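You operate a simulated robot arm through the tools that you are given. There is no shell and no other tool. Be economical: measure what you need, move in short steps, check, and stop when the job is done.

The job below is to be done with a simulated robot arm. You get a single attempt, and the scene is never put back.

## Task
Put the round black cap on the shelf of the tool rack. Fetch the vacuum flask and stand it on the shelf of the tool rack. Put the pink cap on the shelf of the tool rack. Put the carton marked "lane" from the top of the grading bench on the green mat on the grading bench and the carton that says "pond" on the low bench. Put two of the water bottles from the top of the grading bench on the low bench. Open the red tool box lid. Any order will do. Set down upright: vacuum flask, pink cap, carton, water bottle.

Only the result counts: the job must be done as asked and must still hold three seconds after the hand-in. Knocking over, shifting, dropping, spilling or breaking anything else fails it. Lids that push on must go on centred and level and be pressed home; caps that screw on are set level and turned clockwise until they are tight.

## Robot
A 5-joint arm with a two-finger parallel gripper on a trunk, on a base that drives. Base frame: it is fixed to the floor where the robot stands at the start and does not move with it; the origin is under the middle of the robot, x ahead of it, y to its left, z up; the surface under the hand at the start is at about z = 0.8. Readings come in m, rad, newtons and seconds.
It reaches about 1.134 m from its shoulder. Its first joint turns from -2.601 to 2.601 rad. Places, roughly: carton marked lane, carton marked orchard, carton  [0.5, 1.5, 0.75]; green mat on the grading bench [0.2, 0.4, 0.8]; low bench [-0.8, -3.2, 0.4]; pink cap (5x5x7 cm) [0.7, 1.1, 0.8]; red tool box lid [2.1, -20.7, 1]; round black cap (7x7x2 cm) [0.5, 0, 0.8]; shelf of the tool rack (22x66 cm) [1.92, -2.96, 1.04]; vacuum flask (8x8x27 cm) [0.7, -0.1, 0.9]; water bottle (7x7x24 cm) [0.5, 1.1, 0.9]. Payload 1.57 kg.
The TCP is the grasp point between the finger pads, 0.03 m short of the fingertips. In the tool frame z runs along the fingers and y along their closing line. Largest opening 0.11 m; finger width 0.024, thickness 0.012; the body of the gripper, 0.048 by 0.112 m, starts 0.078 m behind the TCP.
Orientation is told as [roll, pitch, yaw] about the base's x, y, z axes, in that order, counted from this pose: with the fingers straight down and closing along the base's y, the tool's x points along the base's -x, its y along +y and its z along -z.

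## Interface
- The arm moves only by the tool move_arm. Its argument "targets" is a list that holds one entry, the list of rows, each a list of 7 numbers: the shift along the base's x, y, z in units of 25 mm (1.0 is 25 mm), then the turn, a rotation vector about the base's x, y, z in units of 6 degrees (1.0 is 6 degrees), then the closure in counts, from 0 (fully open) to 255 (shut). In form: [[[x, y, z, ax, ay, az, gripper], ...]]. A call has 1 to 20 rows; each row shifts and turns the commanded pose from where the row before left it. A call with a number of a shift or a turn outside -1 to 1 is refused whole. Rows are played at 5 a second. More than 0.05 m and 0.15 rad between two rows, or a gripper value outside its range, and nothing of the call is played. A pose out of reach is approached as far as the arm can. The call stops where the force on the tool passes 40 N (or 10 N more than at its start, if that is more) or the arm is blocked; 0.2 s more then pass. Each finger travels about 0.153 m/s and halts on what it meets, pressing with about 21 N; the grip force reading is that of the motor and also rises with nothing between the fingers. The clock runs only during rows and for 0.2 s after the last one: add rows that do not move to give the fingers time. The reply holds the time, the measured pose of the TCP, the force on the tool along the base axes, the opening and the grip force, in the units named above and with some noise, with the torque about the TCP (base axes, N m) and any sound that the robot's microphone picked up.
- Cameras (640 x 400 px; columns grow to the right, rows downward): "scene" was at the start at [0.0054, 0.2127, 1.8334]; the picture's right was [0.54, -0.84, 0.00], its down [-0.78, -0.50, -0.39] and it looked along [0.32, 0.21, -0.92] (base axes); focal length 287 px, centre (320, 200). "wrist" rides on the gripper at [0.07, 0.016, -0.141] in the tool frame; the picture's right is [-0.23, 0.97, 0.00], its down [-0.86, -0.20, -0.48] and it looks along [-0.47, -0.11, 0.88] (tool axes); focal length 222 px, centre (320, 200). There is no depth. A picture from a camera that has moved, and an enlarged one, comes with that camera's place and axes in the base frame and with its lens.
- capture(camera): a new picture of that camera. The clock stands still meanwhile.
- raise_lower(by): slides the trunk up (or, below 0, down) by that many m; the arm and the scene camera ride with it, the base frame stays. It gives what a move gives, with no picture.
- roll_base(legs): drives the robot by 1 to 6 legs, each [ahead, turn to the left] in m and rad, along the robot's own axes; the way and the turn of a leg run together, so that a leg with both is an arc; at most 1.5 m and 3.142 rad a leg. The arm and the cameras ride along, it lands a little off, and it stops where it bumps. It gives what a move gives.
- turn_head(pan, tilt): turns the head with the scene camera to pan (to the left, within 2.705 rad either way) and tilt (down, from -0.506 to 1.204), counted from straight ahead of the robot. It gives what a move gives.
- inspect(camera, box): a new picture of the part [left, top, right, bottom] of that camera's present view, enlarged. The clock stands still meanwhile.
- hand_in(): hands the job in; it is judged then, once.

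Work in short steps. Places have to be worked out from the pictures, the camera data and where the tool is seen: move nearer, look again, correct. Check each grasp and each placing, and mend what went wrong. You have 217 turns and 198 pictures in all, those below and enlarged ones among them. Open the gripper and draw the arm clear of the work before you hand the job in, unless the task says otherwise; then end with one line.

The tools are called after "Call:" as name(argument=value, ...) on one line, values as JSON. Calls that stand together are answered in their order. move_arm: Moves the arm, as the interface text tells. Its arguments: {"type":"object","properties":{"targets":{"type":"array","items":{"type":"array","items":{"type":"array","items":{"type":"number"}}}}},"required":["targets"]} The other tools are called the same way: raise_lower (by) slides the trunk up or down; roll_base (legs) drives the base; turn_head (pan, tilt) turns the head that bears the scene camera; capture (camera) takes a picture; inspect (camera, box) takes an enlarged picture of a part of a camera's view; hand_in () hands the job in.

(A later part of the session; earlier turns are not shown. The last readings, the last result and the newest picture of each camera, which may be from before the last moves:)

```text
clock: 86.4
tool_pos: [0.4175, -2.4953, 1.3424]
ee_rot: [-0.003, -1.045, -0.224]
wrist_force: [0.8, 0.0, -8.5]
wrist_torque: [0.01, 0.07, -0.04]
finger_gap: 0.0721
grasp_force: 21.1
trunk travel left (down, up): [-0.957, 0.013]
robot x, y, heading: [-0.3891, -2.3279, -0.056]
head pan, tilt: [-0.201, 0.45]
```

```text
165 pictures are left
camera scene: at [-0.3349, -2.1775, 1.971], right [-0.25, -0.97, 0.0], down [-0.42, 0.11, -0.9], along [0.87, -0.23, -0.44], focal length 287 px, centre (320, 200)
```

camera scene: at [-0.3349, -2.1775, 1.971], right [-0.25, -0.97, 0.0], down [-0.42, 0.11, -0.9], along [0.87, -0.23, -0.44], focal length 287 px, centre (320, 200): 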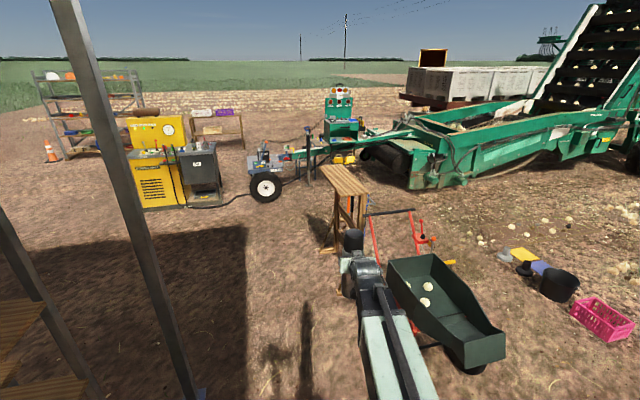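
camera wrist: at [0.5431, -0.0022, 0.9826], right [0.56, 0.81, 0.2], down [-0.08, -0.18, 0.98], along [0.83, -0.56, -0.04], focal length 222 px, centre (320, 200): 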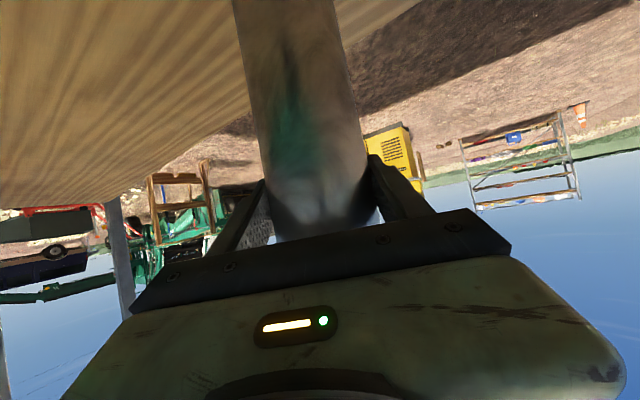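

The base stopped just short of the last turn. I look around the base to see what is close before going on.

Call:
turn_head(pan=0.7, tilt=0.9)

Call:
capture(camera="scene")

Call:
turn_head(pan=-1.6, tilt=0.8)

Call:
capture(camera="scene")

```text
clock: 87.6
tool_pos: [0.417, -2.4957, 1.3425]
ee_rot: [-0.003, -1.044, -0.223]
wrist_force: [-0.4, 0.9, -8.7]
wrist_torque: [0.02, 0.01, 0.01]
finger_gap: 0.0724
grasp_force: 21.0
trunk travel left (down, up): [-0.957, 0.013]
robot x, y, heading: [-0.3938, -2.3265, -0.052]
head pan, tilt: [0.7, 0.901]
```

```text
164 pictures are left
camera scene: at [-0.3634, -2.1085, 1.9328], right [0.6, -0.8, 0.0], down [-0.63, -0.47, -0.62], along [0.5, 0.37, -0.78], focal length 287 px, centre (320, 200)
```

scene: 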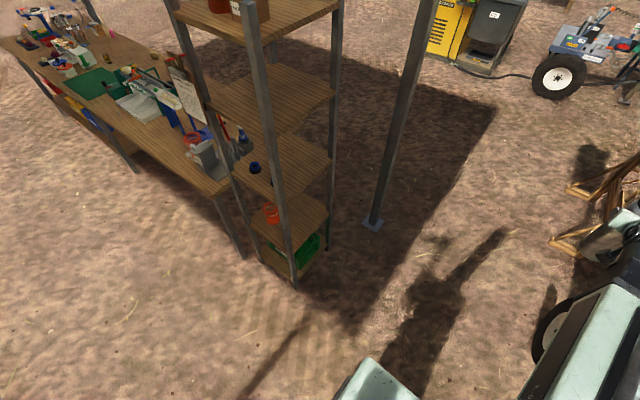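

```text
clock: 89.7
tool_pos: [0.4173, -2.4961, 1.3416]
ee_rot: [-0.001, -1.044, -0.223]
wrist_force: [0.0, -0.6, -9.1]
wrist_torque: [0.02, 0.04, -0.04]
finger_gap: 0.0719
grasp_force: 20.9
trunk travel left (down, up): [-0.957, 0.013]
robot x, y, heading: [-0.3872, -2.3285, -0.057]
head pan, tilt: [-1.6, 0.799]
```

```text
163 pictures are left
camera scene: at [-0.4304, -2.2344, 1.9407], right [-1.0, 0.08, 0.0], down [0.06, 0.71, -0.7], along [-0.06, -0.69, -0.72], focal length 287 px, centre (320, 200)
```

scene: 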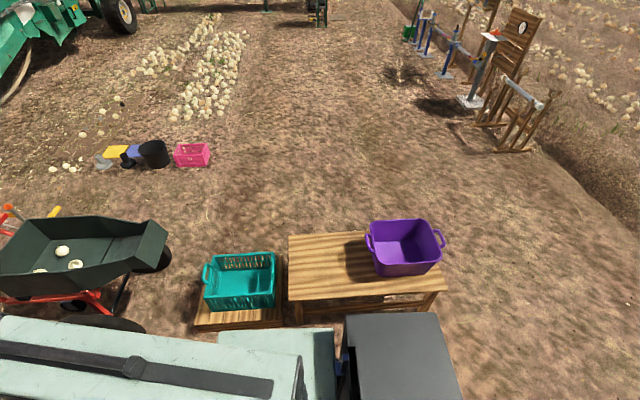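

Surroundings look free (low bench front edge at y≈-2.95, rack foot (0.13,-1.53), post (0.96,-1.7)). I drive on toward the free side of the tool rack, slightly left.

Call:
roll_base(legs=[[0.3, 0], [0, 0.15], [1.0, 0], [0.6, -0.1]])

Call:
turn_head(pan=-0.9, tilt=0.75)

Call:
capture(camera="scene")

```text
clock: 100.2
tool_pos: [2.3357, -2.343, 1.3408]
ee_rot: [-0.003, -1.042, -0.173]
wrist_force: [0.6, -0.3, -8.8]
wrist_torque: [-0.01, 0.05, -0.02]
finger_gap: 0.0723
grasp_force: 20.5
trunk travel left (down, up): [-0.957, 0.013]
robot x, y, heading: [1.5159, -2.2174, -0.001]
head pan, tilt: [-1.6, 0.799]
```

```text
clock: 101.3
tool_pos: [2.3346, -2.3438, 1.342]
ee_rot: [-0.001, -1.043, -0.172]
wrist_force: [-1.0, 0.4, -8.8]
wrist_torque: [0.03, 0.05, 0.01]
finger_gap: 0.0722
grasp_force: 21.1
trunk travel left (down, up): [-0.957, 0.013]
robot x, y, heading: [1.5172, -2.2165, -0.011]
head pan, tilt: [-0.901, 0.75]
```

```text
162 pictures are left
camera scene: at [1.5289, -2.107, 1.9447], right [-0.79, -0.61, 0.0], down [-0.42, 0.54, -0.73], along [0.45, -0.58, -0.68], focal length 287 px, centre (320, 200)
```

scene: 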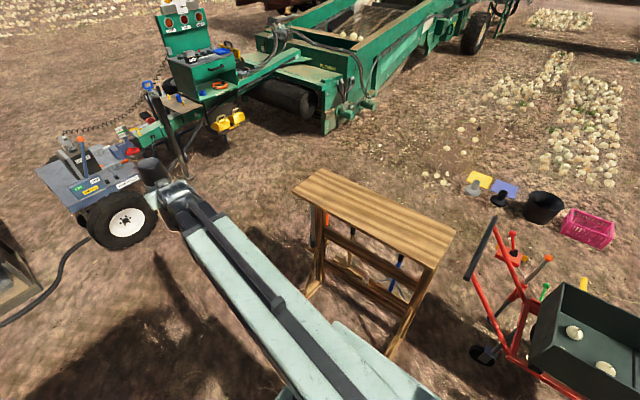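

Shelf spans x≈1.58–2.29, y≈-2.86…-3.06. I turn right to aim the flask at about (2.1,-2.96).

Call:
roll_base(legs=[[0, -0.73]])

Call:
turn_head(pan=-0.1, tilt=0.75)

Call:
capture(camera="scene")

```text
clock: 103.6
tool_pos: [2.0466, -2.849, 1.3419]
ee_rot: [0.0, -1.045, -0.893]
wrist_force: [-0.6, 0.6, -8.5]
wrist_torque: [0.04, 0.01, -0.02]
finger_gap: 0.072
grasp_force: 21.5
trunk travel left (down, up): [-0.957, 0.013]
robot x, y, heading: [1.5321, -2.2042, -0.727]
head pan, tilt: [-0.901, 0.75]
```

```text
clock: 104.8
tool_pos: [2.0471, -2.8495, 1.3423]
ee_rot: [-0.003, -1.044, -0.894]
wrist_force: [-0.5, -0.2, -8.7]
wrist_torque: [0.04, 0.03, 0.02]
finger_gap: 0.072
grasp_force: 21.1
trunk travel left (down, up): [-0.957, 0.013]
robot x, y, heading: [1.5327, -2.2009, -0.73]
head pan, tilt: [-0.099, 0.75]
```

```text
161 pictures are left
camera scene: at [1.6712, -2.0999, 1.9446], right [-0.74, -0.68, 0.0], down [-0.46, 0.5, -0.73], along [0.49, -0.54, -0.68], focal length 287 px, centre (320, 200)
```

scene: 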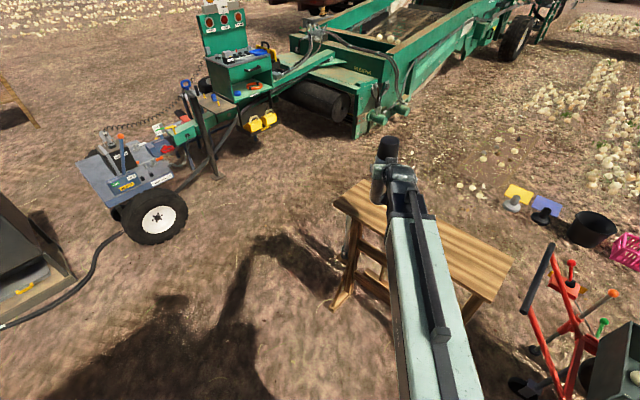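

I extend radially to about (2.13,-2.95), then lower.

Call:
move_arm(targets=[[[0.545, -0.675, 0, 0, 0, 0, 255], [0.545, -0.675, 0, 0, 0, 0, 255], [0.545, -0.675, 0, 0, 0, 0, 255], [0.545, -0.675, 0, 0, 0, 0, 255], [0.545, -0.675, 0, 0, 0, 0, 255], [0.545, -0.675, 0, 0, 0, 0, 255]]])

Call:
raise_lower(by=-0.12)

Call:
capture(camera="wrist")

Call:
capture(camera="scene")

```text
clock: 106.2
tool_pos: [2.1297, -2.9501, 1.3408]
ee_rot: [-0.002, -1.044, -0.892]
wrist_force: [-0.5, 0.0, -8.7]
wrist_torque: [0.02, 0.02, -0.02]
finger_gap: 0.0722
grasp_force: 20.5
trunk travel left (down, up): [-0.957, 0.013]
robot x, y, heading: [1.5278, -2.2001, -0.721]
head pan, tilt: [-0.099, 0.75]
```

```text
clock: 107.7
tool_pos: [2.1291, -2.95, 1.222]
ee_rot: [0.0, -1.044, -0.895]
wrist_force: [-0.4, 0.8, -9.0]
wrist_torque: [0.05, 0.04, 0.0]
finger_gap: 0.0719
grasp_force: 20.9
trunk travel left (down, up): [-0.837, 0.133]
robot x, y, heading: [1.5314, -2.1946, -0.73]
head pan, tilt: [-0.099, 0.75]
```

```text
160 pictures are left
camera wrist: at [2.0426, -2.8174, 1.233], right [0.83, 0.52, 0.2], down [-0.14, -0.14, 0.98], along [0.54, -0.84, -0.04], focal length 222 px, centre (320, 200)
```

wrist: 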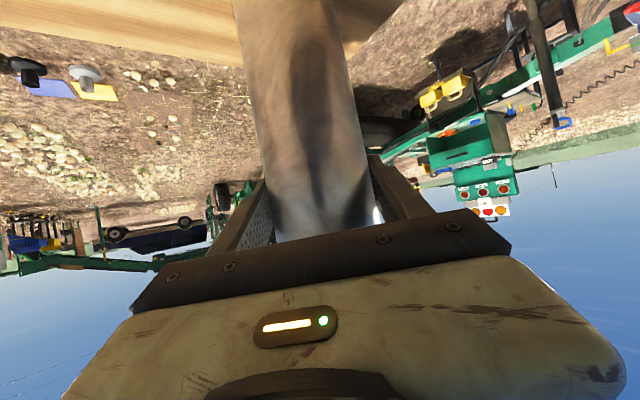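

```text
159 pictures are left
camera scene: at [1.6709, -2.1002, 1.8247], right [-0.74, -0.68, 0.0], down [-0.46, 0.5, -0.73], along [0.49, -0.54, -0.68], focal length 287 px, centre (320, 200)
```

scene: 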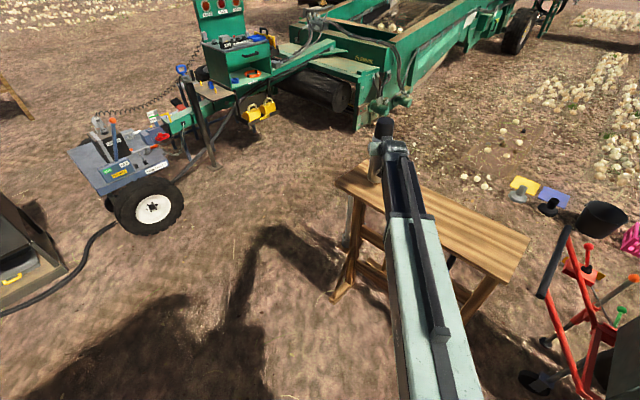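

Flask bottom is ~1.08. Lower to contact in small steps.

Call:
raise_lower(by=-0.033)

Call:
raise_lower(by=-0.007)

```text
clock: 108.4
tool_pos: [2.1288, -2.9486, 1.19]
ee_rot: [0.0, -1.047, -0.896]
wrist_force: [1.8, -1.0, 1.7]
wrist_torque: [-0.43, -0.44, 0.02]
finger_gap: 0.0722
grasp_force: 21.0
trunk travel left (down, up): [-0.804, 0.166]
robot x, y, heading: [1.535, -2.1971, -0.726]
head pan, tilt: [-0.099, 0.75]
```

```text
clock: 109.0
tool_pos: [2.1273, -2.9482, 1.1835]
ee_rot: [0.0, -1.047, -0.894]
wrist_force: [-0.2, 1.5, 10.6]
wrist_torque: [-0.31, -0.35, -0.04]
finger_gap: 0.0719
grasp_force: 20.5
trunk travel left (down, up): [-0.797, 0.173]
robot x, y, heading: [1.5319, -2.1967, -0.727]
head pan, tilt: [-0.099, 0.75]
```

In contact. Release, then check.

Call:
raise_lower(by=0.004)

Call:
move_arm(targets=[[[0, 0, 0, 0, 0, 0, 180], [0, 0, 0, 0, 0, 0, 100], [0, 0, 0, 0, 0, 0, 0], [0, 0, 0, 0, 0, 0, 0], [0, 0, 0, 0, 0, 0, 0]]])

Call:
capture(camera="wrist")

```text
clock: 109.5
tool_pos: [2.129, -2.9487, 1.185]
ee_rot: [-0.002, -1.043, -0.893]
wrist_force: [-0.7, 1.0, -8.7]
wrist_torque: [0.06, 0.03, 0.0]
finger_gap: 0.0722
grasp_force: 21.4
trunk travel left (down, up): [-0.801, 0.169]
robot x, y, heading: [1.5339, -2.198, -0.726]
head pan, tilt: [-0.099, 0.75]
```

```text
clock: 110.7
tool_pos: [2.129, -2.9499, 1.1866]
ee_rot: [-0.001, -1.045, -0.894]
wrist_force: [-0.4, 0.4, 0.1]
wrist_torque: [0.0, -0.01, 0.04]
finger_gap: 0.1099
grasp_force: 0.1
trunk travel left (down, up): [-0.801, 0.169]
robot x, y, heading: [1.535, -2.2001, -0.724]
head pan, tilt: [-0.099, 0.75]
```

```text
158 pictures are left
camera wrist: at [2.042, -2.8167, 1.1977], right [0.83, 0.52, 0.2], down [-0.15, -0.14, 0.98], along [0.54, -0.84, -0.04], focal length 222 px, centre (320, 200)
```

wrist: 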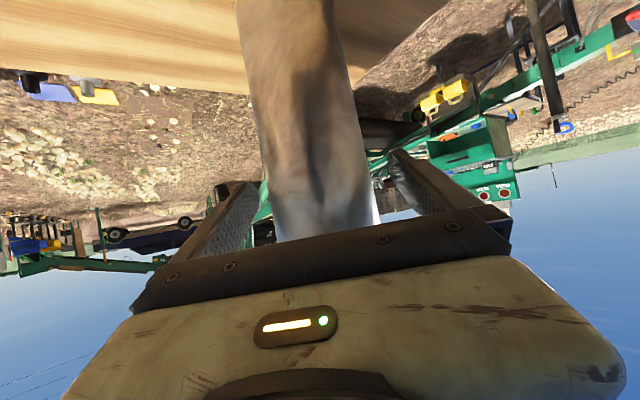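

Flask stands. Retract, raise, and take a verifying picture.

Call:
move_arm(targets=[[[-0.545, 0.675, 0, 0, 0, 0, 0], [-0.545, 0.675, 0, 0, 0, 0, 0], [-0.545, 0.675, 0, 0, 0, 0, 0], [-0.545, 0.675, 0, 0, 0, 0, 0], [-0.545, 0.675, 0, 0, 0, 0, 0], [-0.545, 0.675, 0, 0, 0, 0, 0]]])

Call:
raise_lower(by=0.165)

Call:
capture(camera="scene")

```text
clock: 112.1
tool_pos: [2.0463, -2.8474, 1.1867]
ee_rot: [0.0, -1.044, -0.896]
wrist_force: [0.9, 0.6, -0.2]
wrist_torque: [-0.03, -0.02, 0.01]
finger_gap: 0.11
grasp_force: 0.1
trunk travel left (down, up): [-0.801, 0.169]
robot x, y, heading: [1.5339, -2.1962, -0.725]
head pan, tilt: [-0.099, 0.75]
```

```text
clock: 114.0
tool_pos: [2.0473, -2.8483, 1.3516]
ee_rot: [-0.001, -1.045, -0.895]
wrist_force: [-0.5, 0.5, -0.3]
wrist_torque: [0.01, -0.04, -0.01]
finger_gap: 0.1101
grasp_force: 0.1
trunk travel left (down, up): [-0.966, 0.004]
robot x, y, heading: [1.5329, -2.1971, -0.727]
head pan, tilt: [-0.099, 0.75]
```

```text
157 pictures are left
camera scene: at [1.6702, -2.0991, 1.9536], right [-0.74, -0.68, 0.0], down [-0.46, 0.5, -0.73], along [0.49, -0.54, -0.68], focal length 287 px, centre (320, 200)
```

scene: 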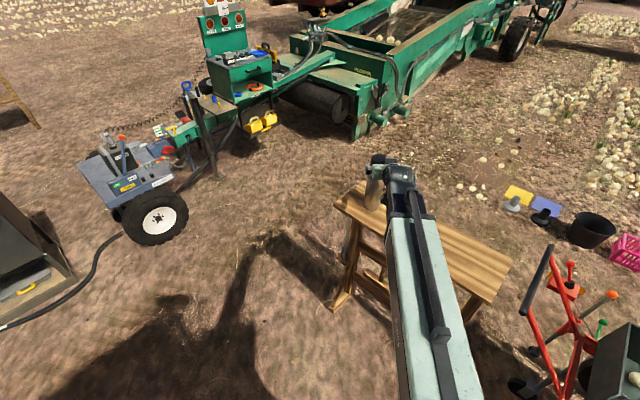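

Flask stands on the shelf. Now back to the grading bench for the black cap: turn right to face −x, drive past the bench end, and go up alongside it.

Call:
roll_base(legs=[[0, -2.415], [1.2, 0], [0.75, 0], [0, -1.571], [1.4, 0], [1.2, 0]])

```text
clock: 145.5
tool_pos: [-0.1576, 1.2322, 1.3502]
ee_rot: [0.001, -1.043, 1.391]
wrist_force: [0.6, 0.4, -0.9]
wrist_torque: [0.02, -0.01, 0.04]
finger_gap: 0.11
grasp_force: 0.1
trunk travel left (down, up): [-0.966, 0.004]
robot x, y, heading: [-0.314, 0.4191, 1.557]
head pan, tilt: [-0.099, 0.75]
```

Good position. Now I spin the hand 180° (camera to the far side) and bring it to straight down, well above everything.

Call:
move_arm(targets=[[[0, 0, 0, 0.155, 0.852, -0.5, 0], [0, 0, 0, 0.155, 0.852, -0.5, 0], [0, 0, 0, 0.155, 0.852, -0.5, 0], [0, 0, 0, 0.155, 0.852, -0.5, 0], [0, 0, 0, 0.155, 0.852, -0.5, 0], [0, 0, 0, 0.155, 0.852, -0.5, 0], [0, 0, 0, 0.155, 0.852, -0.5, 0], [0, 0, 0, 0.155, 0.852, -0.5, 0], [0, 0, 0, 0.155, 0.852, -0.5, 0], [0, 0, 0, 0.155, 0.852, -0.5, 0], [0, 0, 0, 0.155, 0.852, -0.5, 0], [0, 0, 0, 0.155, 0.852, -0.5, 0], [0, 0, 0, 0.155, 0.852, -0.5, 0], [0, 0, 0, 0.155, 0.852, -0.5, 0], [0, 0, 0, 0.155, 0.852, -0.5, 0], [0, 0, 0, 0.155, 0.852, -0.5, 0], [0, 0, 0, 0.155, 0.852, -0.5, 0], [0, 0, 0, 0.155, 0.852, -0.5, 0], [0, 0, 0, 0.155, 0.852, -0.5, 0], [0, 0, 0, 0.155, 0.852, -0.5, 0]]])

Call:
move_arm(targets=[[[0, 0, 0, 0.155, 0.852, -0.5, 0], [0, 0, 0, 0.155, 0.852, -0.5, 0], [0, 0, 0, 0.155, 0.852, -0.5, 0], [0, 0, 0, 0.155, 0.852, -0.5, 0], [0, 0, 0, 0.155, 0.852, -0.5, 0], [0, 0, 0, 0.155, 0.852, -0.5, 0], [0, 0, 0, 0.155, 0.852, -0.5, 0], [0, 0, 0, 0.155, 0.852, -0.5, 0], [0, 0, 0, 0.155, 0.852, -0.5, 0], [0, 0, 0, 0.155, 0.852, -0.5, 0], [0, 0, -0.84, -0.984, 0.179, 0, 0], [0, 0, -0.77, -0.984, 0.179, 0, 0], [0, 0, -0.7, -0.984, 0.179, 0, 0], [0, 0, -0.63, -0.984, 0.179, 0, 0], [0, 0, -0.54, -0.984, 0.179, 0, 0], [0, 0, -0.45, -0.984, 0.179, 0, 0], [0, 0, -0.36, -0.984, 0.179, 0, 0], [0, 0, -0.26, -0.984, 0.179, 0, 0], [0, 0, -0.16, -0.984, 0.179, 0, 0], [0, 0, -0.05, -0.984, 0.179, 0, 0]]])

Call:
roll_base(legs=[[0, -1.89]])

Call:
turn_head(pan=-0.2, tilt=0.85)

Call:
capture(camera="scene")

Call:
capture(camera="wrist")

```text
clock: 149.7
tool_pos: [-0.1574, 1.2323, 1.3533]
ee_rot: [0.983, 0.449, -0.46]
wrist_force: [-1.0, 0.6, 0.4]
wrist_torque: [0.03, -0.02, -0.01]
finger_gap: 0.1098
grasp_force: 0.1
trunk travel left (down, up): [-0.966, 0.004]
robot x, y, heading: [-0.3141, 0.4156, 1.554]
head pan, tilt: [-0.099, 0.75]
```

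```text
clock: 153.9
tool_pos: [-0.0825, 1.2114, 1.233]
ee_rot: [-0.003, 0.002, -1.738]
wrist_force: [0.7, -0.2, 0.2]
wrist_torque: [0.0, 0.01, 0.01]
finger_gap: 0.1105
grasp_force: 0.1
out of reach, approached as far as the arm can: row 10, 11, 12, 13, 14, 15, 16, 17, 18, 19, 20
trunk travel left (down, up): [-0.966, 0.004]
robot x, y, heading: [-0.312, 0.4169, 1.554]
head pan, tilt: [-0.099, 0.75]
```

```text
clock: 159.0
tool_pos: [0.3432, -0.0779, 1.2326]
ee_rot: [-0.005, 0.003, 2.609]
wrist_force: [0.0, -0.2, 0.2]
wrist_torque: [0.0, 0.0, 0.01]
finger_gap: 0.11
grasp_force: 0.0
trunk travel left (down, up): [-0.966, 0.004]
robot x, y, heading: [-0.3042, 0.4535, -0.381]
head pan, tilt: [-0.099, 0.75]
```

```text
clock: 159.6
tool_pos: [0.3433, -0.0769, 1.2323]
ee_rot: [-0.002, 0.005, 2.609]
wrist_force: [-0.1, -0.7, 0.4]
wrist_torque: [-0.05, 0.05, 0.04]
finger_gap: 0.11
grasp_force: 0.1
trunk travel left (down, up): [-0.966, 0.004]
robot x, y, heading: [-0.3012, 0.4541, -0.38]
head pan, tilt: [-0.201, 0.85]
```

```text
156 pictures are left
camera scene: at [-0.2131, 0.5908, 1.9456], right [-0.55, -0.84, 0.0], down [-0.63, 0.41, -0.66], along [0.55, -0.36, -0.75], focal length 287 px, centre (320, 200)
```

scene: 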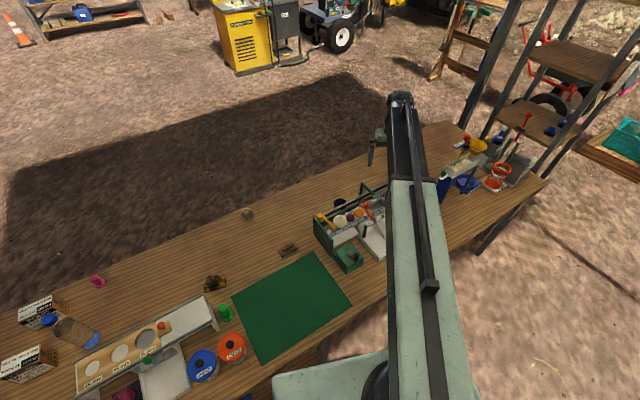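

```text
155 pictures are left
camera wrist: at [0.3943, -0.1268, 1.3751], right [-0.69, -0.72, 0.0], down [-0.64, 0.61, 0.48], along [-0.34, 0.33, -0.88], focal length 222 px, centre (320, 200)
```

wrist: 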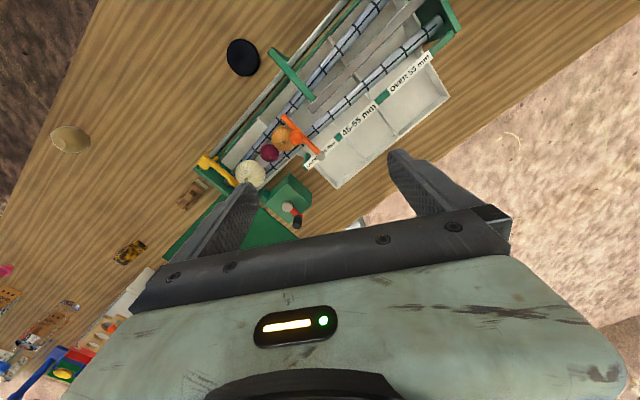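

Cap recomputed at (0.54,-0.036). A green handle end lies close to it, so I turn the closing line along y and move over the cap.

Call:
move_arm(targets=[[[0.97, 0.2, 0, 0, 0, 0.634, 0], [0.97, 0.2, 0, 0, 0, 0.634, 0], [0.97, 0.2, 0, 0, 0, 0.634, 0], [0.97, 0.2, 0, 0, 0, 0.634, 0], [0.97, 0.2, 0, 0, 0, 0.634, 0], [0.97, 0.2, 0, 0, 0, 0.634, 0], [0.97, 0.2, 0, 0, 0, 0.634, 0], [0.97, 0.2, 0, 0, 0, 0.634, 0]]])

Call:
raise_lower(by=-0.2)

Call:
capture(camera="wrist")

Call:
capture(camera="scene")

```text
clock: 161.4
tool_pos: [0.5137, -0.0238, 1.2334]
ee_rot: [0.0, 0.004, 3.138]
wrist_force: [-0.8, 0.1, 0.2]
wrist_torque: [-0.04, 0.0, 0.01]
finger_gap: 0.1101
grasp_force: 0.0
out of reach, approached as far as the arm can: row 7, 8
trunk travel left (down, up): [-0.966, 0.004]
robot x, y, heading: [-0.3023, 0.4581, -0.378]
head pan, tilt: [-0.201, 0.85]
```

```text
clock: 163.6
tool_pos: [0.5139, -0.0243, 1.0325]
ee_rot: [0.0, 0.007, 3.14]
wrist_force: [0.0, 0.0, 0.0]
wrist_torque: [-0.01, -0.03, 0.01]
finger_gap: 0.11
grasp_force: 0.0
trunk travel left (down, up): [-0.766, 0.204]
robot x, y, heading: [-0.3002, 0.4517, -0.377]
head pan, tilt: [-0.201, 0.85]
```

```text
154 pictures are left
camera wrist: at [0.5824, -0.041, 1.1753], right [-0.23, -0.97, 0.0], down [-0.86, 0.2, 0.47], along [-0.46, 0.11, -0.88], focal length 222 px, centre (320, 200)
```

wrist: 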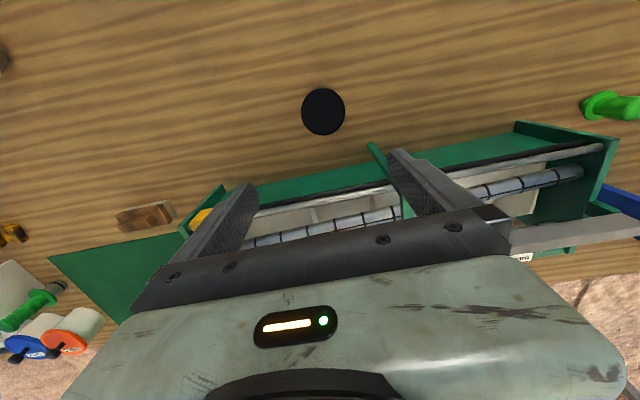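

```text
153 pictures are left
camera scene: at [-0.2139, 0.59, 1.7457], right [-0.55, -0.84, 0.0], down [-0.63, 0.41, -0.66], along [0.55, -0.36, -0.75], focal length 287 px, centre (320, 200)
```

scene: 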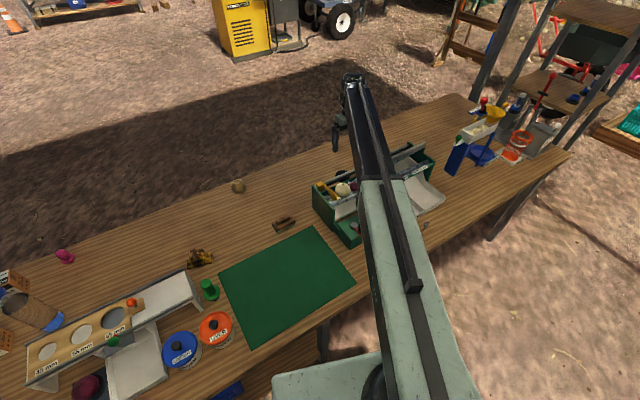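

Tool-down reach tops out ~3 cm short. I shift the base ~0.2 m along the bench (after raising) to come nearer.

Call:
raise_lower(by=0.15)

Call:
roll_base(legs=[[0, -1.19], [0.2, 0], [0, 1.27]])

Call:
capture(camera="wrist")

```text
clock: 165.4
tool_pos: [0.5148, -0.0247, 1.1816]
ee_rot: [-0.002, 0.006, 3.141]
wrist_force: [-0.1, 0.7, -0.5]
wrist_torque: [-0.02, 0.04, -0.01]
finger_gap: 0.1099
grasp_force: 0.0
trunk travel left (down, up): [-0.916, 0.054]
robot x, y, heading: [-0.2969, 0.4556, -0.378]
head pan, tilt: [-0.201, 0.85]
```

```text
clock: 173.0
tool_pos: [0.5406, -0.1844, 1.1828]
ee_rot: [-0.001, 0.005, -3.096]
wrist_force: [0.7, 0.1, -0.2]
wrist_torque: [0.05, 0.04, 0.01]
finger_gap: 0.1099
grasp_force: 0.0
trunk travel left (down, up): [-0.916, 0.054]
robot x, y, heading: [-0.3069, 0.2329, -0.333]
head pan, tilt: [-0.201, 0.85]
```

```text
152 pictures are left
camera wrist: at [0.6101, -0.1986, 1.3248], right [-0.18, -0.98, 0.0], down [-0.87, 0.16, 0.47], along [-0.47, 0.09, -0.88], focal length 222 px, centre (320, 200)
```

wrist: 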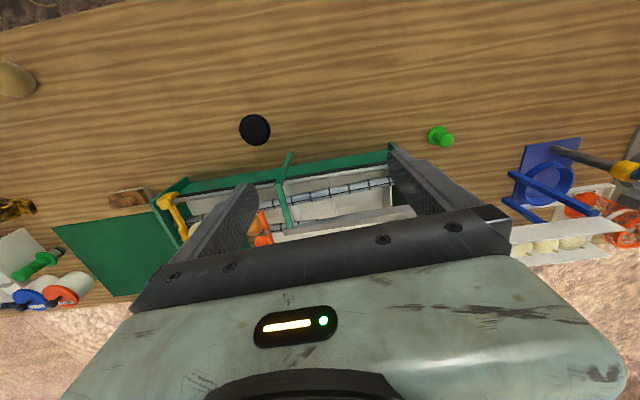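

Cap at (0.539,-0.035). I shift +y 0.149 and lower partway.

Call:
move_arm(targets=[[[0, 0.995, 0, 0, 0, 0, 0], [0, 0.995, 0, 0, 0, 0, 0], [0, 0.995, 0, 0, 0, 0, 0], [0, 0.995, 0, 0, 0, 0, 0], [0, 0.995, 0, 0, 0, 0, 0], [0, 0.995, 0, 0, 0, 0, 0]]])

Call:
raise_lower(by=-0.25)

Call:
capture(camera="wrist")

```text
clock: 174.4
tool_pos: [0.5424, -0.0354, 1.1821]
ee_rot: [-0.002, 0.007, -3.096]
wrist_force: [0.1, -0.1, -0.5]
wrist_torque: [0.02, 0.04, 0.01]
finger_gap: 0.1098
grasp_force: 0.1
trunk travel left (down, up): [-0.916, 0.054]
robot x, y, heading: [-0.3054, 0.2283, -0.33]
head pan, tilt: [-0.201, 0.85]
```

```text
clock: 177.0
tool_pos: [0.5423, -0.0345, 0.9332]
ee_rot: [-0.002, 0.008, -3.098]
wrist_force: [0.0, -0.2, 0.4]
wrist_torque: [0.02, -0.04, -0.03]
finger_gap: 0.1101
grasp_force: 0.1
trunk travel left (down, up): [-0.666, 0.304]
robot x, y, heading: [-0.307, 0.2287, -0.332]
head pan, tilt: [-0.201, 0.85]
```

```text
151 pictures are left
camera wrist: at [0.6117, -0.0486, 1.0753], right [-0.18, -0.98, 0.0], down [-0.87, 0.16, 0.47], along [-0.47, 0.09, -0.88], focal length 222 px, centre (320, 200)
```

wrist: 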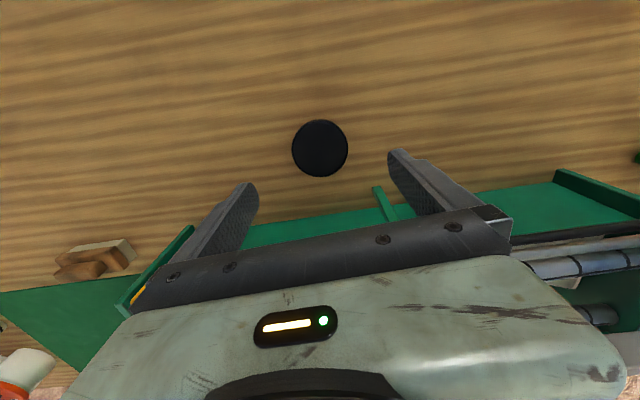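

Perfectly centred and the handle end clears the finger. Lower to just above the bench and grip.

Call:
raise_lower(by=-0.098)

Call:
move_arm(targets=[[[0, 0, 0, 0, 0, 0, 80], [0, 0, 0, 0, 0, 0, 160], [0, 0, 0, 0, 0, 0, 255], [0, 0, 0, 0, 0, 0, 255], [0, 0, 0, 0, 0, 0, 255], [0, 0, 0, 0, 0, 0, 255]]])

Call:
raise_lower(by=0.06)

Call:
capture(camera="wrist")

```text
clock: 178.3
tool_pos: [0.5423, -0.0349, 0.8349]
ee_rot: [-0.003, 0.008, -3.095]
wrist_force: [0.1, 0.4, 0.6]
wrist_torque: [0.01, -0.01, 0.0]
finger_gap: 0.1103
grasp_force: 0.0
trunk travel left (down, up): [-0.568, 0.402]
robot x, y, heading: [-0.3024, 0.23, -0.336]
head pan, tilt: [-0.201, 0.85]
```

```text
clock: 179.7
tool_pos: [0.5436, -0.0345, 0.8352]
ee_rot: [-0.001, 0.007, -3.097]
wrist_force: [-0.2, -0.2, 0.9]
wrist_torque: [0.03, 0.02, -0.02]
finger_gap: 0.0669
grasp_force: 20.7
trunk travel left (down, up): [-0.568, 0.402]
robot x, y, heading: [-0.3077, 0.2318, -0.331]
head pan, tilt: [-0.201, 0.85]
```

```text
clock: 180.7
tool_pos: [0.5435, -0.0345, 0.8948]
ee_rot: [-0.003, 0.004, -3.095]
wrist_force: [-0.8, 0.6, -1.0]
wrist_torque: [-0.01, -0.05, -0.01]
finger_gap: 0.0
grasp_force: 20.8
trunk travel left (down, up): [-0.628, 0.342]
robot x, y, heading: [-0.3087, 0.2275, -0.335]
head pan, tilt: [-0.201, 0.85]
```

```text
150 pictures are left
camera wrist: at [0.6119, -0.0486, 1.0372], right [-0.18, -0.98, 0.0], down [-0.87, 0.16, 0.47], along [-0.47, 0.09, -0.88], focal length 222 px, centre (320, 200)
```

wrist: 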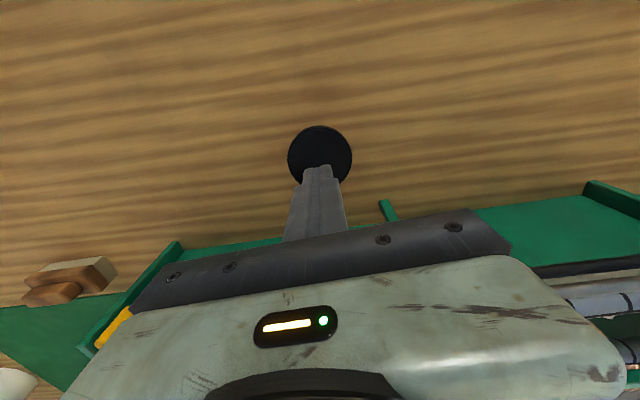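

The grip slipped off (fingers shut above). I open and go ~4 mm lower to take more of the rim.

Call:
move_arm(targets=[[[0, 0, 0, 0, 0, 0, 100], [0, 0, 0, 0, 0, 0, 0], [0, 0, 0, 0, 0, 0, 0], [0, 0, 0, 0, 0, 0, 0], [0, 0, 0, 0, 0, 0, 0]]])

Call:
raise_lower(by=-0.063)

Call:
raise_lower(by=-0.003)

Call:
capture(camera="wrist")

```text
clock: 181.9
tool_pos: [0.5424, -0.0358, 0.895]
ee_rot: [-0.002, 0.006, -3.096]
wrist_force: [-0.5, -0.2, -0.2]
wrist_torque: [-0.01, 0.01, -0.02]
finger_gap: 0.11
grasp_force: 0.1
trunk travel left (down, up): [-0.628, 0.342]
robot x, y, heading: [-0.3038, 0.231, -0.332]
head pan, tilt: [-0.201, 0.85]
```

```text
clock: 182.9
tool_pos: [0.544, -0.0356, 0.8323]
ee_rot: [-0.002, 0.007, -3.096]
wrist_force: [0.4, -0.8, 0.0]
wrist_torque: [-0.01, 0.02, 0.0]
finger_gap: 0.11
grasp_force: 0.1
trunk travel left (down, up): [-0.565, 0.405]
robot x, y, heading: [-0.3062, 0.227, -0.328]
head pan, tilt: [-0.201, 0.85]
```

```text
clock: 183.4
tool_pos: [0.5416, -0.0349, 0.8297]
ee_rot: [0.0, 0.01, -3.094]
wrist_force: [4.9, -2.1, 15.6]
wrist_torque: [-0.94, -0.05, 0.27]
finger_gap: 0.11
grasp_force: 0.0
trunk travel left (down, up): [-0.562, 0.408]
robot x, y, heading: [-0.3065, 0.2302, -0.336]
head pan, tilt: [-0.201, 0.85]
```

```text
149 pictures are left
camera wrist: at [0.6113, -0.0484, 0.9725], right [-0.18, -0.98, 0.0], down [-0.87, 0.16, 0.47], along [-0.46, 0.09, -0.88], focal length 222 px, centre (320, 200)
```

wrist: 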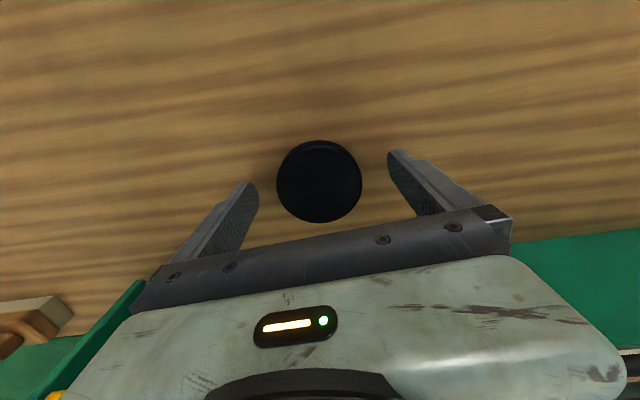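

Fingertips touch the bench at TCP 0.830. I ease up 1.5 mm and grip again, then lift a little with the trunk.

Call:
raise_lower(by=0.0015)

Call:
move_arm(targets=[[[0, 0, 0, 0, 0, 0, 60], [0, 0, 0, 0, 0, 0, 90], [0, 0, 0, 0, 0, 0, 120], [0, 0, 0, 0, 0, 0, 160], [0, 0, 0, 0, 0, 0, 255], [0, 0, 0, 0, 0, 0, 255], [0, 0, 0, 0, 0, 0, 255]]])

Call:
raise_lower(by=0.015)

Call:
capture(camera="wrist")

```text
clock: 184.0
tool_pos: [0.5424, -0.036, 0.8303]
ee_rot: [-0.003, 0.005, -3.096]
wrist_force: [-0.1, -0.1, -0.2]
wrist_torque: [-0.01, 0.03, -0.02]
finger_gap: 0.1099
grasp_force: 0.0
trunk travel left (down, up): [-0.564, 0.406]
robot x, y, heading: [-0.3085, 0.2266, -0.329]
head pan, tilt: [-0.201, 0.85]
```

```text
clock: 185.6
tool_pos: [0.5428, -0.035, 0.8298]
ee_rot: [-0.001, 0.008, -3.098]
wrist_force: [0.6, 0.7, 0.3]
wrist_torque: [-0.01, 0.0, -0.01]
finger_gap: 0.0672
grasp_force: 21.2
trunk travel left (down, up): [-0.564, 0.406]
robot x, y, heading: [-0.3067, 0.2287, -0.332]
head pan, tilt: [-0.201, 0.85]
```

```text
clock: 186.2
tool_pos: [0.5429, -0.0341, 0.8445]
ee_rot: [-0.002, 0.004, -3.096]
wrist_force: [0.0, -0.3, -1.8]
wrist_torque: [0.0, 0.01, 0.02]
finger_gap: 0.067
grasp_force: 21.2
trunk travel left (down, up): [-0.579, 0.391]
robot x, y, heading: [-0.3057, 0.2319, -0.331]
head pan, tilt: [-0.201, 0.85]
```

```text
148 pictures are left
camera wrist: at [0.6119, -0.0487, 0.9876], right [-0.18, -0.98, 0.0], down [-0.87, 0.16, 0.47], along [-0.47, 0.09, -0.88], focal length 222 px, centre (320, 200)
```

wrist: 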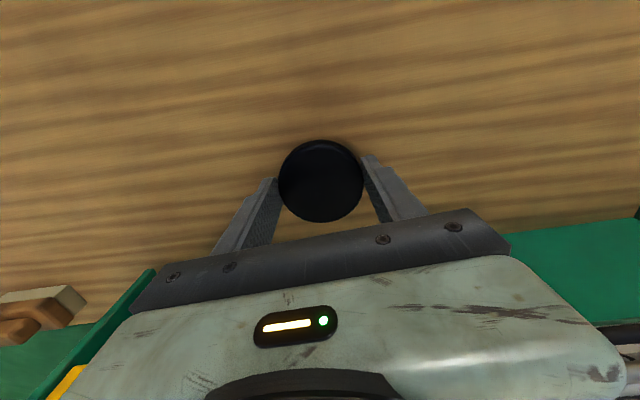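

Cap is held. I lift it, retract the boom for driving, and drive to the tool rack again.

Call:
raise_lower(by=0.375)

Call:
move_arm(targets=[[[-0.955, 0.297, 0, 0, 0, 0, 255], [-0.955, 0.297, 0, 0, 0, 0, 255], [-0.955, 0.297, 0, 0, 0, 0, 255], [-0.955, 0.297, 0, 0, 0, 0, 255], [-0.955, 0.297, 0, 0, 0, 0, 255], [-0.955, 0.297, 0, 0, 0, 0, 255], [-0.955, 0.297, 0, 0, 0, 0, 255], [-0.955, 0.297, 0, 0, 0, 0, 255], [-0.955, 0.297, 0, 0, 0, 0, 255], [-0.955, 0.297, 0, 0, 0, 0, 255]]])

Call:
roll_base(legs=[[0, -1.24], [1.25, 0], [1.2, 0], [0, 1.5], [1.0, 0], [0.7, 0]])

Call:
capture(camera="wrist")

```text
clock: 189.8
tool_pos: [0.5436, -0.0331, 1.2211]
ee_rot: [-0.002, 0.006, -3.095]
wrist_force: [-0.3, -0.6, -1.3]
wrist_torque: [-0.03, 0.0, -0.01]
finger_gap: 0.0671
grasp_force: 21.4
trunk travel left (down, up): [-0.954, 0.016]
robot x, y, heading: [-0.3039, 0.2254, -0.333]
head pan, tilt: [-0.201, 0.85]
```

```text
clock: 192.0
tool_pos: [0.3038, 0.0389, 1.2201]
ee_rot: [-0.001, 0.008, -3.096]
wrist_force: [-0.4, -0.1, -2.1]
wrist_torque: [0.02, 0.04, -0.01]
finger_gap: 0.0668
grasp_force: 21.4
trunk travel left (down, up): [-0.954, 0.016]
robot x, y, heading: [-0.3066, 0.2271, -0.328]
head pan, tilt: [-0.201, 0.85]
```

```text
clock: 218.9
tool_pos: [1.9842, -2.3296, 1.2205]
ee_rot: [-0.001, 0.006, -2.825]
wrist_force: [1.3, -0.5, -1.7]
wrist_torque: [0.0, 0.04, -0.02]
finger_gap: 0.0673
grasp_force: 21.3
trunk travel left (down, up): [-0.954, 0.016]
robot x, y, heading: [1.3483, -2.3071, -0.059]
head pan, tilt: [-0.201, 0.85]
```

```text
147 pictures are left
camera wrist: at [2.0552, -2.3233, 1.3623], right [0.09, -1.0, 0.0], down [-0.88, -0.08, 0.47], along [-0.47, -0.04, -0.88], focal length 222 px, centre (320, 200)
```

wrist: 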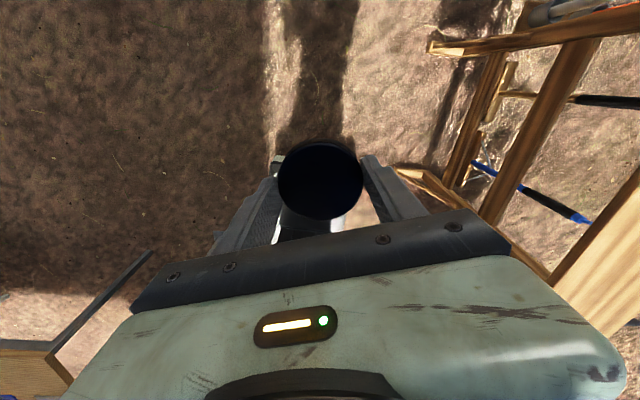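

Cap still held. Turn right to aim at (1.75,-2.96) on the shelf and extend.

Call:
roll_base(legs=[[0, -0.985]])

Call:
turn_head(pan=0.0, tilt=0.85)

Call:
capture(camera="scene")

Call:
capture(camera="wrist")

```text
clock: 221.8
tool_pos: [1.6812, -2.8518, 1.2212]
ee_rot: [-0.003, 0.007, 2.476]
wrist_force: [-0.7, -0.9, -1.1]
wrist_torque: [0.01, 0.01, 0.02]
finger_gap: 0.0671
grasp_force: 21.0
trunk travel left (down, up): [-0.954, 0.016]
robot x, y, heading: [1.3588, -2.2984, -1.031]
head pan, tilt: [-0.201, 0.85]
```

```text
clock: 222.6
tool_pos: [1.6837, -2.8512, 1.2209]
ee_rot: [-0.003, 0.005, 2.476]
wrist_force: [0.2, -0.3, -2.1]
wrist_torque: [0.04, -0.02, -0.03]
finger_gap: 0.0671
grasp_force: 20.9
trunk travel left (down, up): [-0.954, 0.016]
robot x, y, heading: [1.3582, -2.2974, -1.03]
head pan, tilt: [0.0, 0.85]
```

```text
146 pictures are left
camera scene: at [1.5238, -2.2379, 1.9331], right [-0.86, -0.51, 0.0], down [-0.39, 0.64, -0.66], along [0.34, -0.57, -0.75], focal length 287 px, centre (320, 200)
```

scene: 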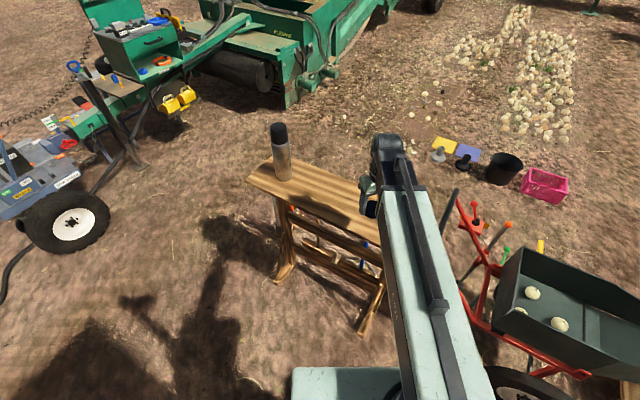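

```text
145 pictures are left
camera wrist: at [1.7262, -2.9074, 1.3627], right [-0.78, -0.63, 0.0], down [-0.55, 0.69, 0.47], along [-0.29, 0.37, -0.88], focal length 222 px, centre (320, 200)
```

wrist: 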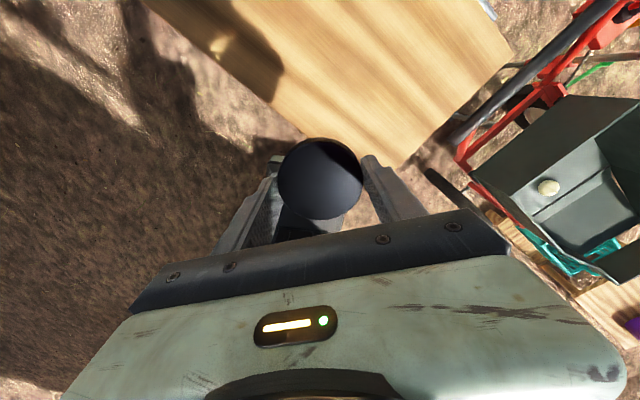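

Flask stands well. Extend to (1.77,-2.96) and lower toward the shelf.

Call:
move_arm(targets=[[[0.7, -0.87, 0, 0, 0, 0, 255], [0.7, -0.87, 0, 0, 0, 0, 255], [0.7, -0.87, 0, 0, 0, 0, 255], [0.7, -0.87, 0, 0, 0, 0, 255], [0.7, -0.87, 0, 0, 0, 0, 255]]])

Call:
raise_lower(by=-0.135)

Call:
raise_lower(by=-0.009)

Call:
capture(camera="wrist")

```text
clock: 223.8
tool_pos: [1.7729, -2.9627, 1.2203]
ee_rot: [-0.001, 0.005, 2.475]
wrist_force: [0.8, 0.4, -0.8]
wrist_torque: [0.02, 0.03, 0.0]
finger_gap: 0.0673
grasp_force: 21.0
trunk travel left (down, up): [-0.954, 0.016]
robot x, y, heading: [1.3598, -2.2979, -1.035]
head pan, tilt: [0.0, 0.85]
```

```text
clock: 225.4
tool_pos: [1.7714, -2.9617, 1.0859]
ee_rot: [-0.002, 0.006, 2.475]
wrist_force: [0.7, -0.1, -1.6]
wrist_torque: [-0.03, 0.01, 0.01]
finger_gap: 0.067
grasp_force: 20.7
trunk travel left (down, up): [-0.819, 0.151]
robot x, y, heading: [1.3567, -2.2996, -1.034]
head pan, tilt: [0.0, 0.85]
```

```text
clock: 226.0
tool_pos: [1.7719, -2.9615, 1.0765]
ee_rot: [-0.001, 0.004, 2.477]
wrist_force: [0.2, -0.4, -1.2]
wrist_torque: [-0.02, 0.04, -0.02]
finger_gap: 0.0671
grasp_force: 21.4
trunk travel left (down, up): [-0.81, 0.16]
robot x, y, heading: [1.3578, -2.3025, -1.03]
head pan, tilt: [0.0, 0.85]
```

```text
144 pictures are left
camera wrist: at [1.8147, -3.0173, 1.2187], right [-0.78, -0.63, 0.0], down [-0.55, 0.69, 0.47], along [-0.29, 0.37, -0.88], focal length 222 px, centre (320, 200)
```

wrist: 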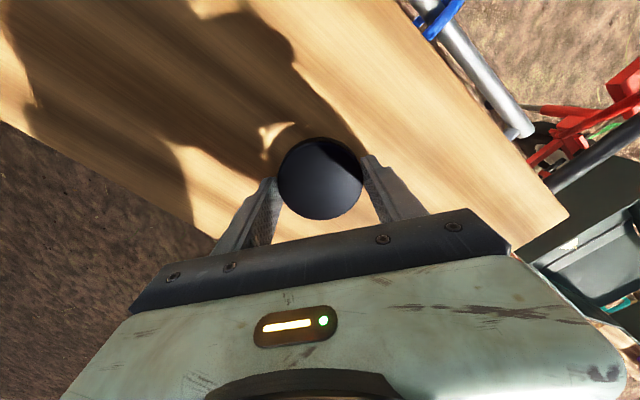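

Over the shelf, nearly in contact. Go down a few more millimetres and release.

Call:
raise_lower(by=-0.004)

Call:
raise_lower(by=-0.003)

Call:
move_arm(targets=[[[0, 0, 0, 0, 0, 0, 150], [0, 0, 0, 0, 0, 0, 60], [0, 0, 0, 0, 0, 0, 0], [0, 0, 0, 0, 0, 0, 0], [0, 0, 0, 0, 0, 0, 0]]])

Call:
raise_lower(by=0.16)

Call:
capture(camera="wrist")

```text
clock: 226.5
tool_pos: [1.7713, -2.9614, 1.0714]
ee_rot: [-0.002, 0.005, 2.478]
wrist_force: [1.2, 0.9, -1.8]
wrist_torque: [0.04, -0.02, -0.03]
finger_gap: 0.0671
grasp_force: 21.3
trunk travel left (down, up): [-0.806, 0.164]
robot x, y, heading: [1.3568, -2.3014, -1.035]
head pan, tilt: [0.0, 0.85]
```

```text
clock: 227.0
tool_pos: [1.7709, -2.9596, 1.0698]
ee_rot: [-0.002, 0.007, 2.476]
wrist_force: [2.7, -4.3, 13.8]
wrist_torque: [-0.3, -0.07, 0.08]
finger_gap: 0.0669
grasp_force: 20.9
trunk travel left (down, up): [-0.803, 0.167]
robot x, y, heading: [1.3604, -2.3019, -1.033]
head pan, tilt: [0.0, 0.85]
```

```text
clock: 228.2
tool_pos: [1.7701, -2.9606, 1.0706]
ee_rot: [-0.001, 0.009, 2.475]
wrist_force: [-1.0, 2.0, 8.6]
wrist_torque: [-0.24, 0.4, -0.11]
finger_gap: 0.1092
grasp_force: 0.0
trunk travel left (down, up): [-0.803, 0.167]
robot x, y, heading: [1.3559, -2.299, -1.035]
head pan, tilt: [0.0, 0.85]
```

```text
clock: 230.0
tool_pos: [1.7707, -2.9613, 1.2294]
ee_rot: [-0.002, 0.003, 2.475]
wrist_force: [-0.3, 0.7, -0.7]
wrist_torque: [-0.01, 0.0, -0.03]
finger_gap: 0.1099
grasp_force: 0.0
trunk travel left (down, up): [-0.963, 0.007]
robot x, y, heading: [1.3614, -2.2996, -1.035]
head pan, tilt: [0.0, 0.85]
```

```text
143 pictures are left
camera wrist: at [1.8148, -3.0173, 1.3717], right [-0.78, -0.63, 0.0], down [-0.55, 0.69, 0.47], along [-0.29, 0.37, -0.88], focal length 222 px, centre (320, 200)
```

wrist: 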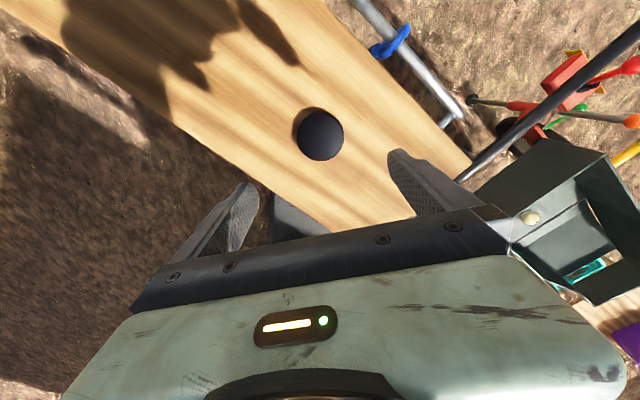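

Black cap is on the shelf. Now drive back to the far part of the grading bench for the pink cap.

Call:
roll_base(legs=[[0, -2.107], [1.0, 0], [0.7, 0], [0, -1.571], [1.5, 0], [1.5, 0]])

Call:
roll_base(legs=[[0.35, 0], [0, -1.571]])

Call:
turn_head(pan=0.2, tilt=0.85)

Call:
capture(camera="scene")

Call:
capture(camera="wrist")

```text
clock: 261.6
tool_pos: [-0.3986, 1.4091, 1.2291]
ee_rot: [-0.001, 0.005, -1.174]
wrist_force: [-0.5, 0.2, 0.4]
wrist_torque: [0.02, 0.0, -0.04]
finger_gap: 0.1099
grasp_force: 0.0
trunk travel left (down, up): [-0.963, 0.007]
robot x, y, heading: [-0.3626, 0.6344, 1.598]
head pan, tilt: [0.0, 0.85]
```

```text
clock: 267.7
tool_pos: [0.4132, 0.9864, 1.2283]
ee_rot: [-0.001, 0.007, -2.782]
wrist_force: [0.4, 0.6, -0.4]
wrist_torque: [0.0, -0.02, -0.01]
finger_gap: 0.11
grasp_force: 0.0
trunk travel left (down, up): [-0.963, 0.007]
robot x, y, heading: [-0.3683, 1.0121, -0.003]
head pan, tilt: [0.0, 0.85]
```

```text
clock: 268.4
tool_pos: [0.4111, 0.9898, 1.2294]
ee_rot: [-0.002, 0.006, -2.781]
wrist_force: [0.1, 0.1, 0.1]
wrist_torque: [-0.07, 0.0, -0.01]
finger_gap: 0.11
grasp_force: 0.1
trunk travel left (down, up): [-0.963, 0.007]
robot x, y, heading: [-0.3645, 1.014, -0.005]
head pan, tilt: [0.201, 0.85]
```

```text
142 pictures are left
camera scene: at [-0.333, 1.2026, 1.942], right [0.2, -0.98, 0.0], down [-0.74, -0.15, -0.66], along [0.65, 0.13, -0.75], focal length 287 px, centre (320, 200)
```

scene: 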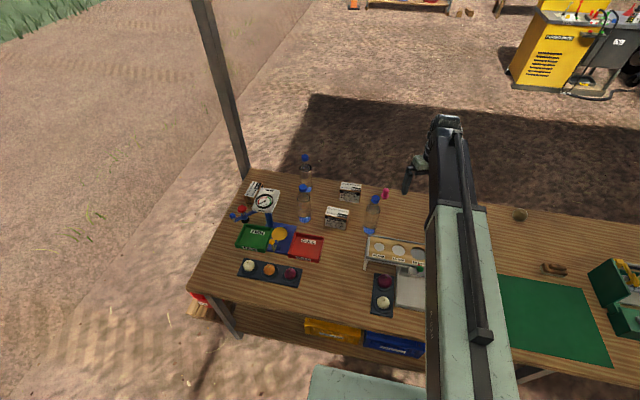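

```text
141 pictures are left
camera wrist: at [0.482, 0.9979, 1.3718], right [0.13, -0.99, 0.0], down [-0.87, -0.12, 0.47], along [-0.47, -0.06, -0.88], focal length 222 px, centre (320, 200)
```

wrist: 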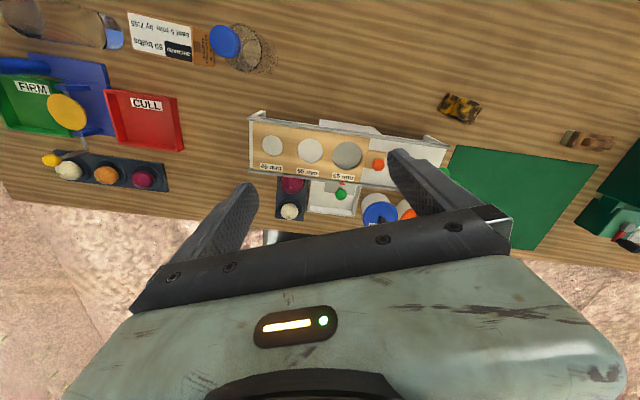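

I zoom in on the bottle/carton area.

Call:
inspect(camera="scene", box=[220, 140, 430, 271])

```text
3.05 times, centred on (325, 206) of scene
camera zoom: at [-0.333, 1.2026, 1.942], right [0.2, -0.98, 0.0], down [-0.74, -0.15, -0.66], along [0.65, 0.13, -0.75], focal length 875 px, centre (305, 183)
```

zoom: 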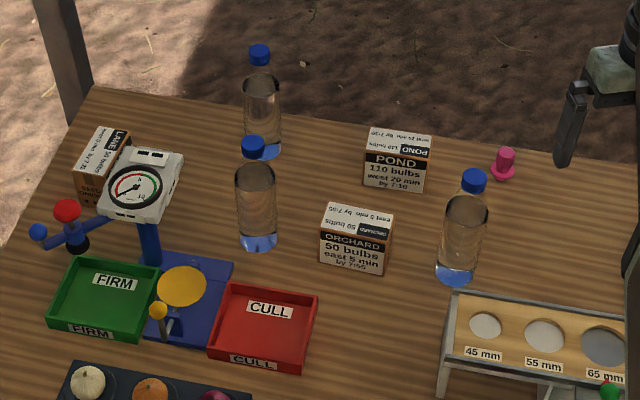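

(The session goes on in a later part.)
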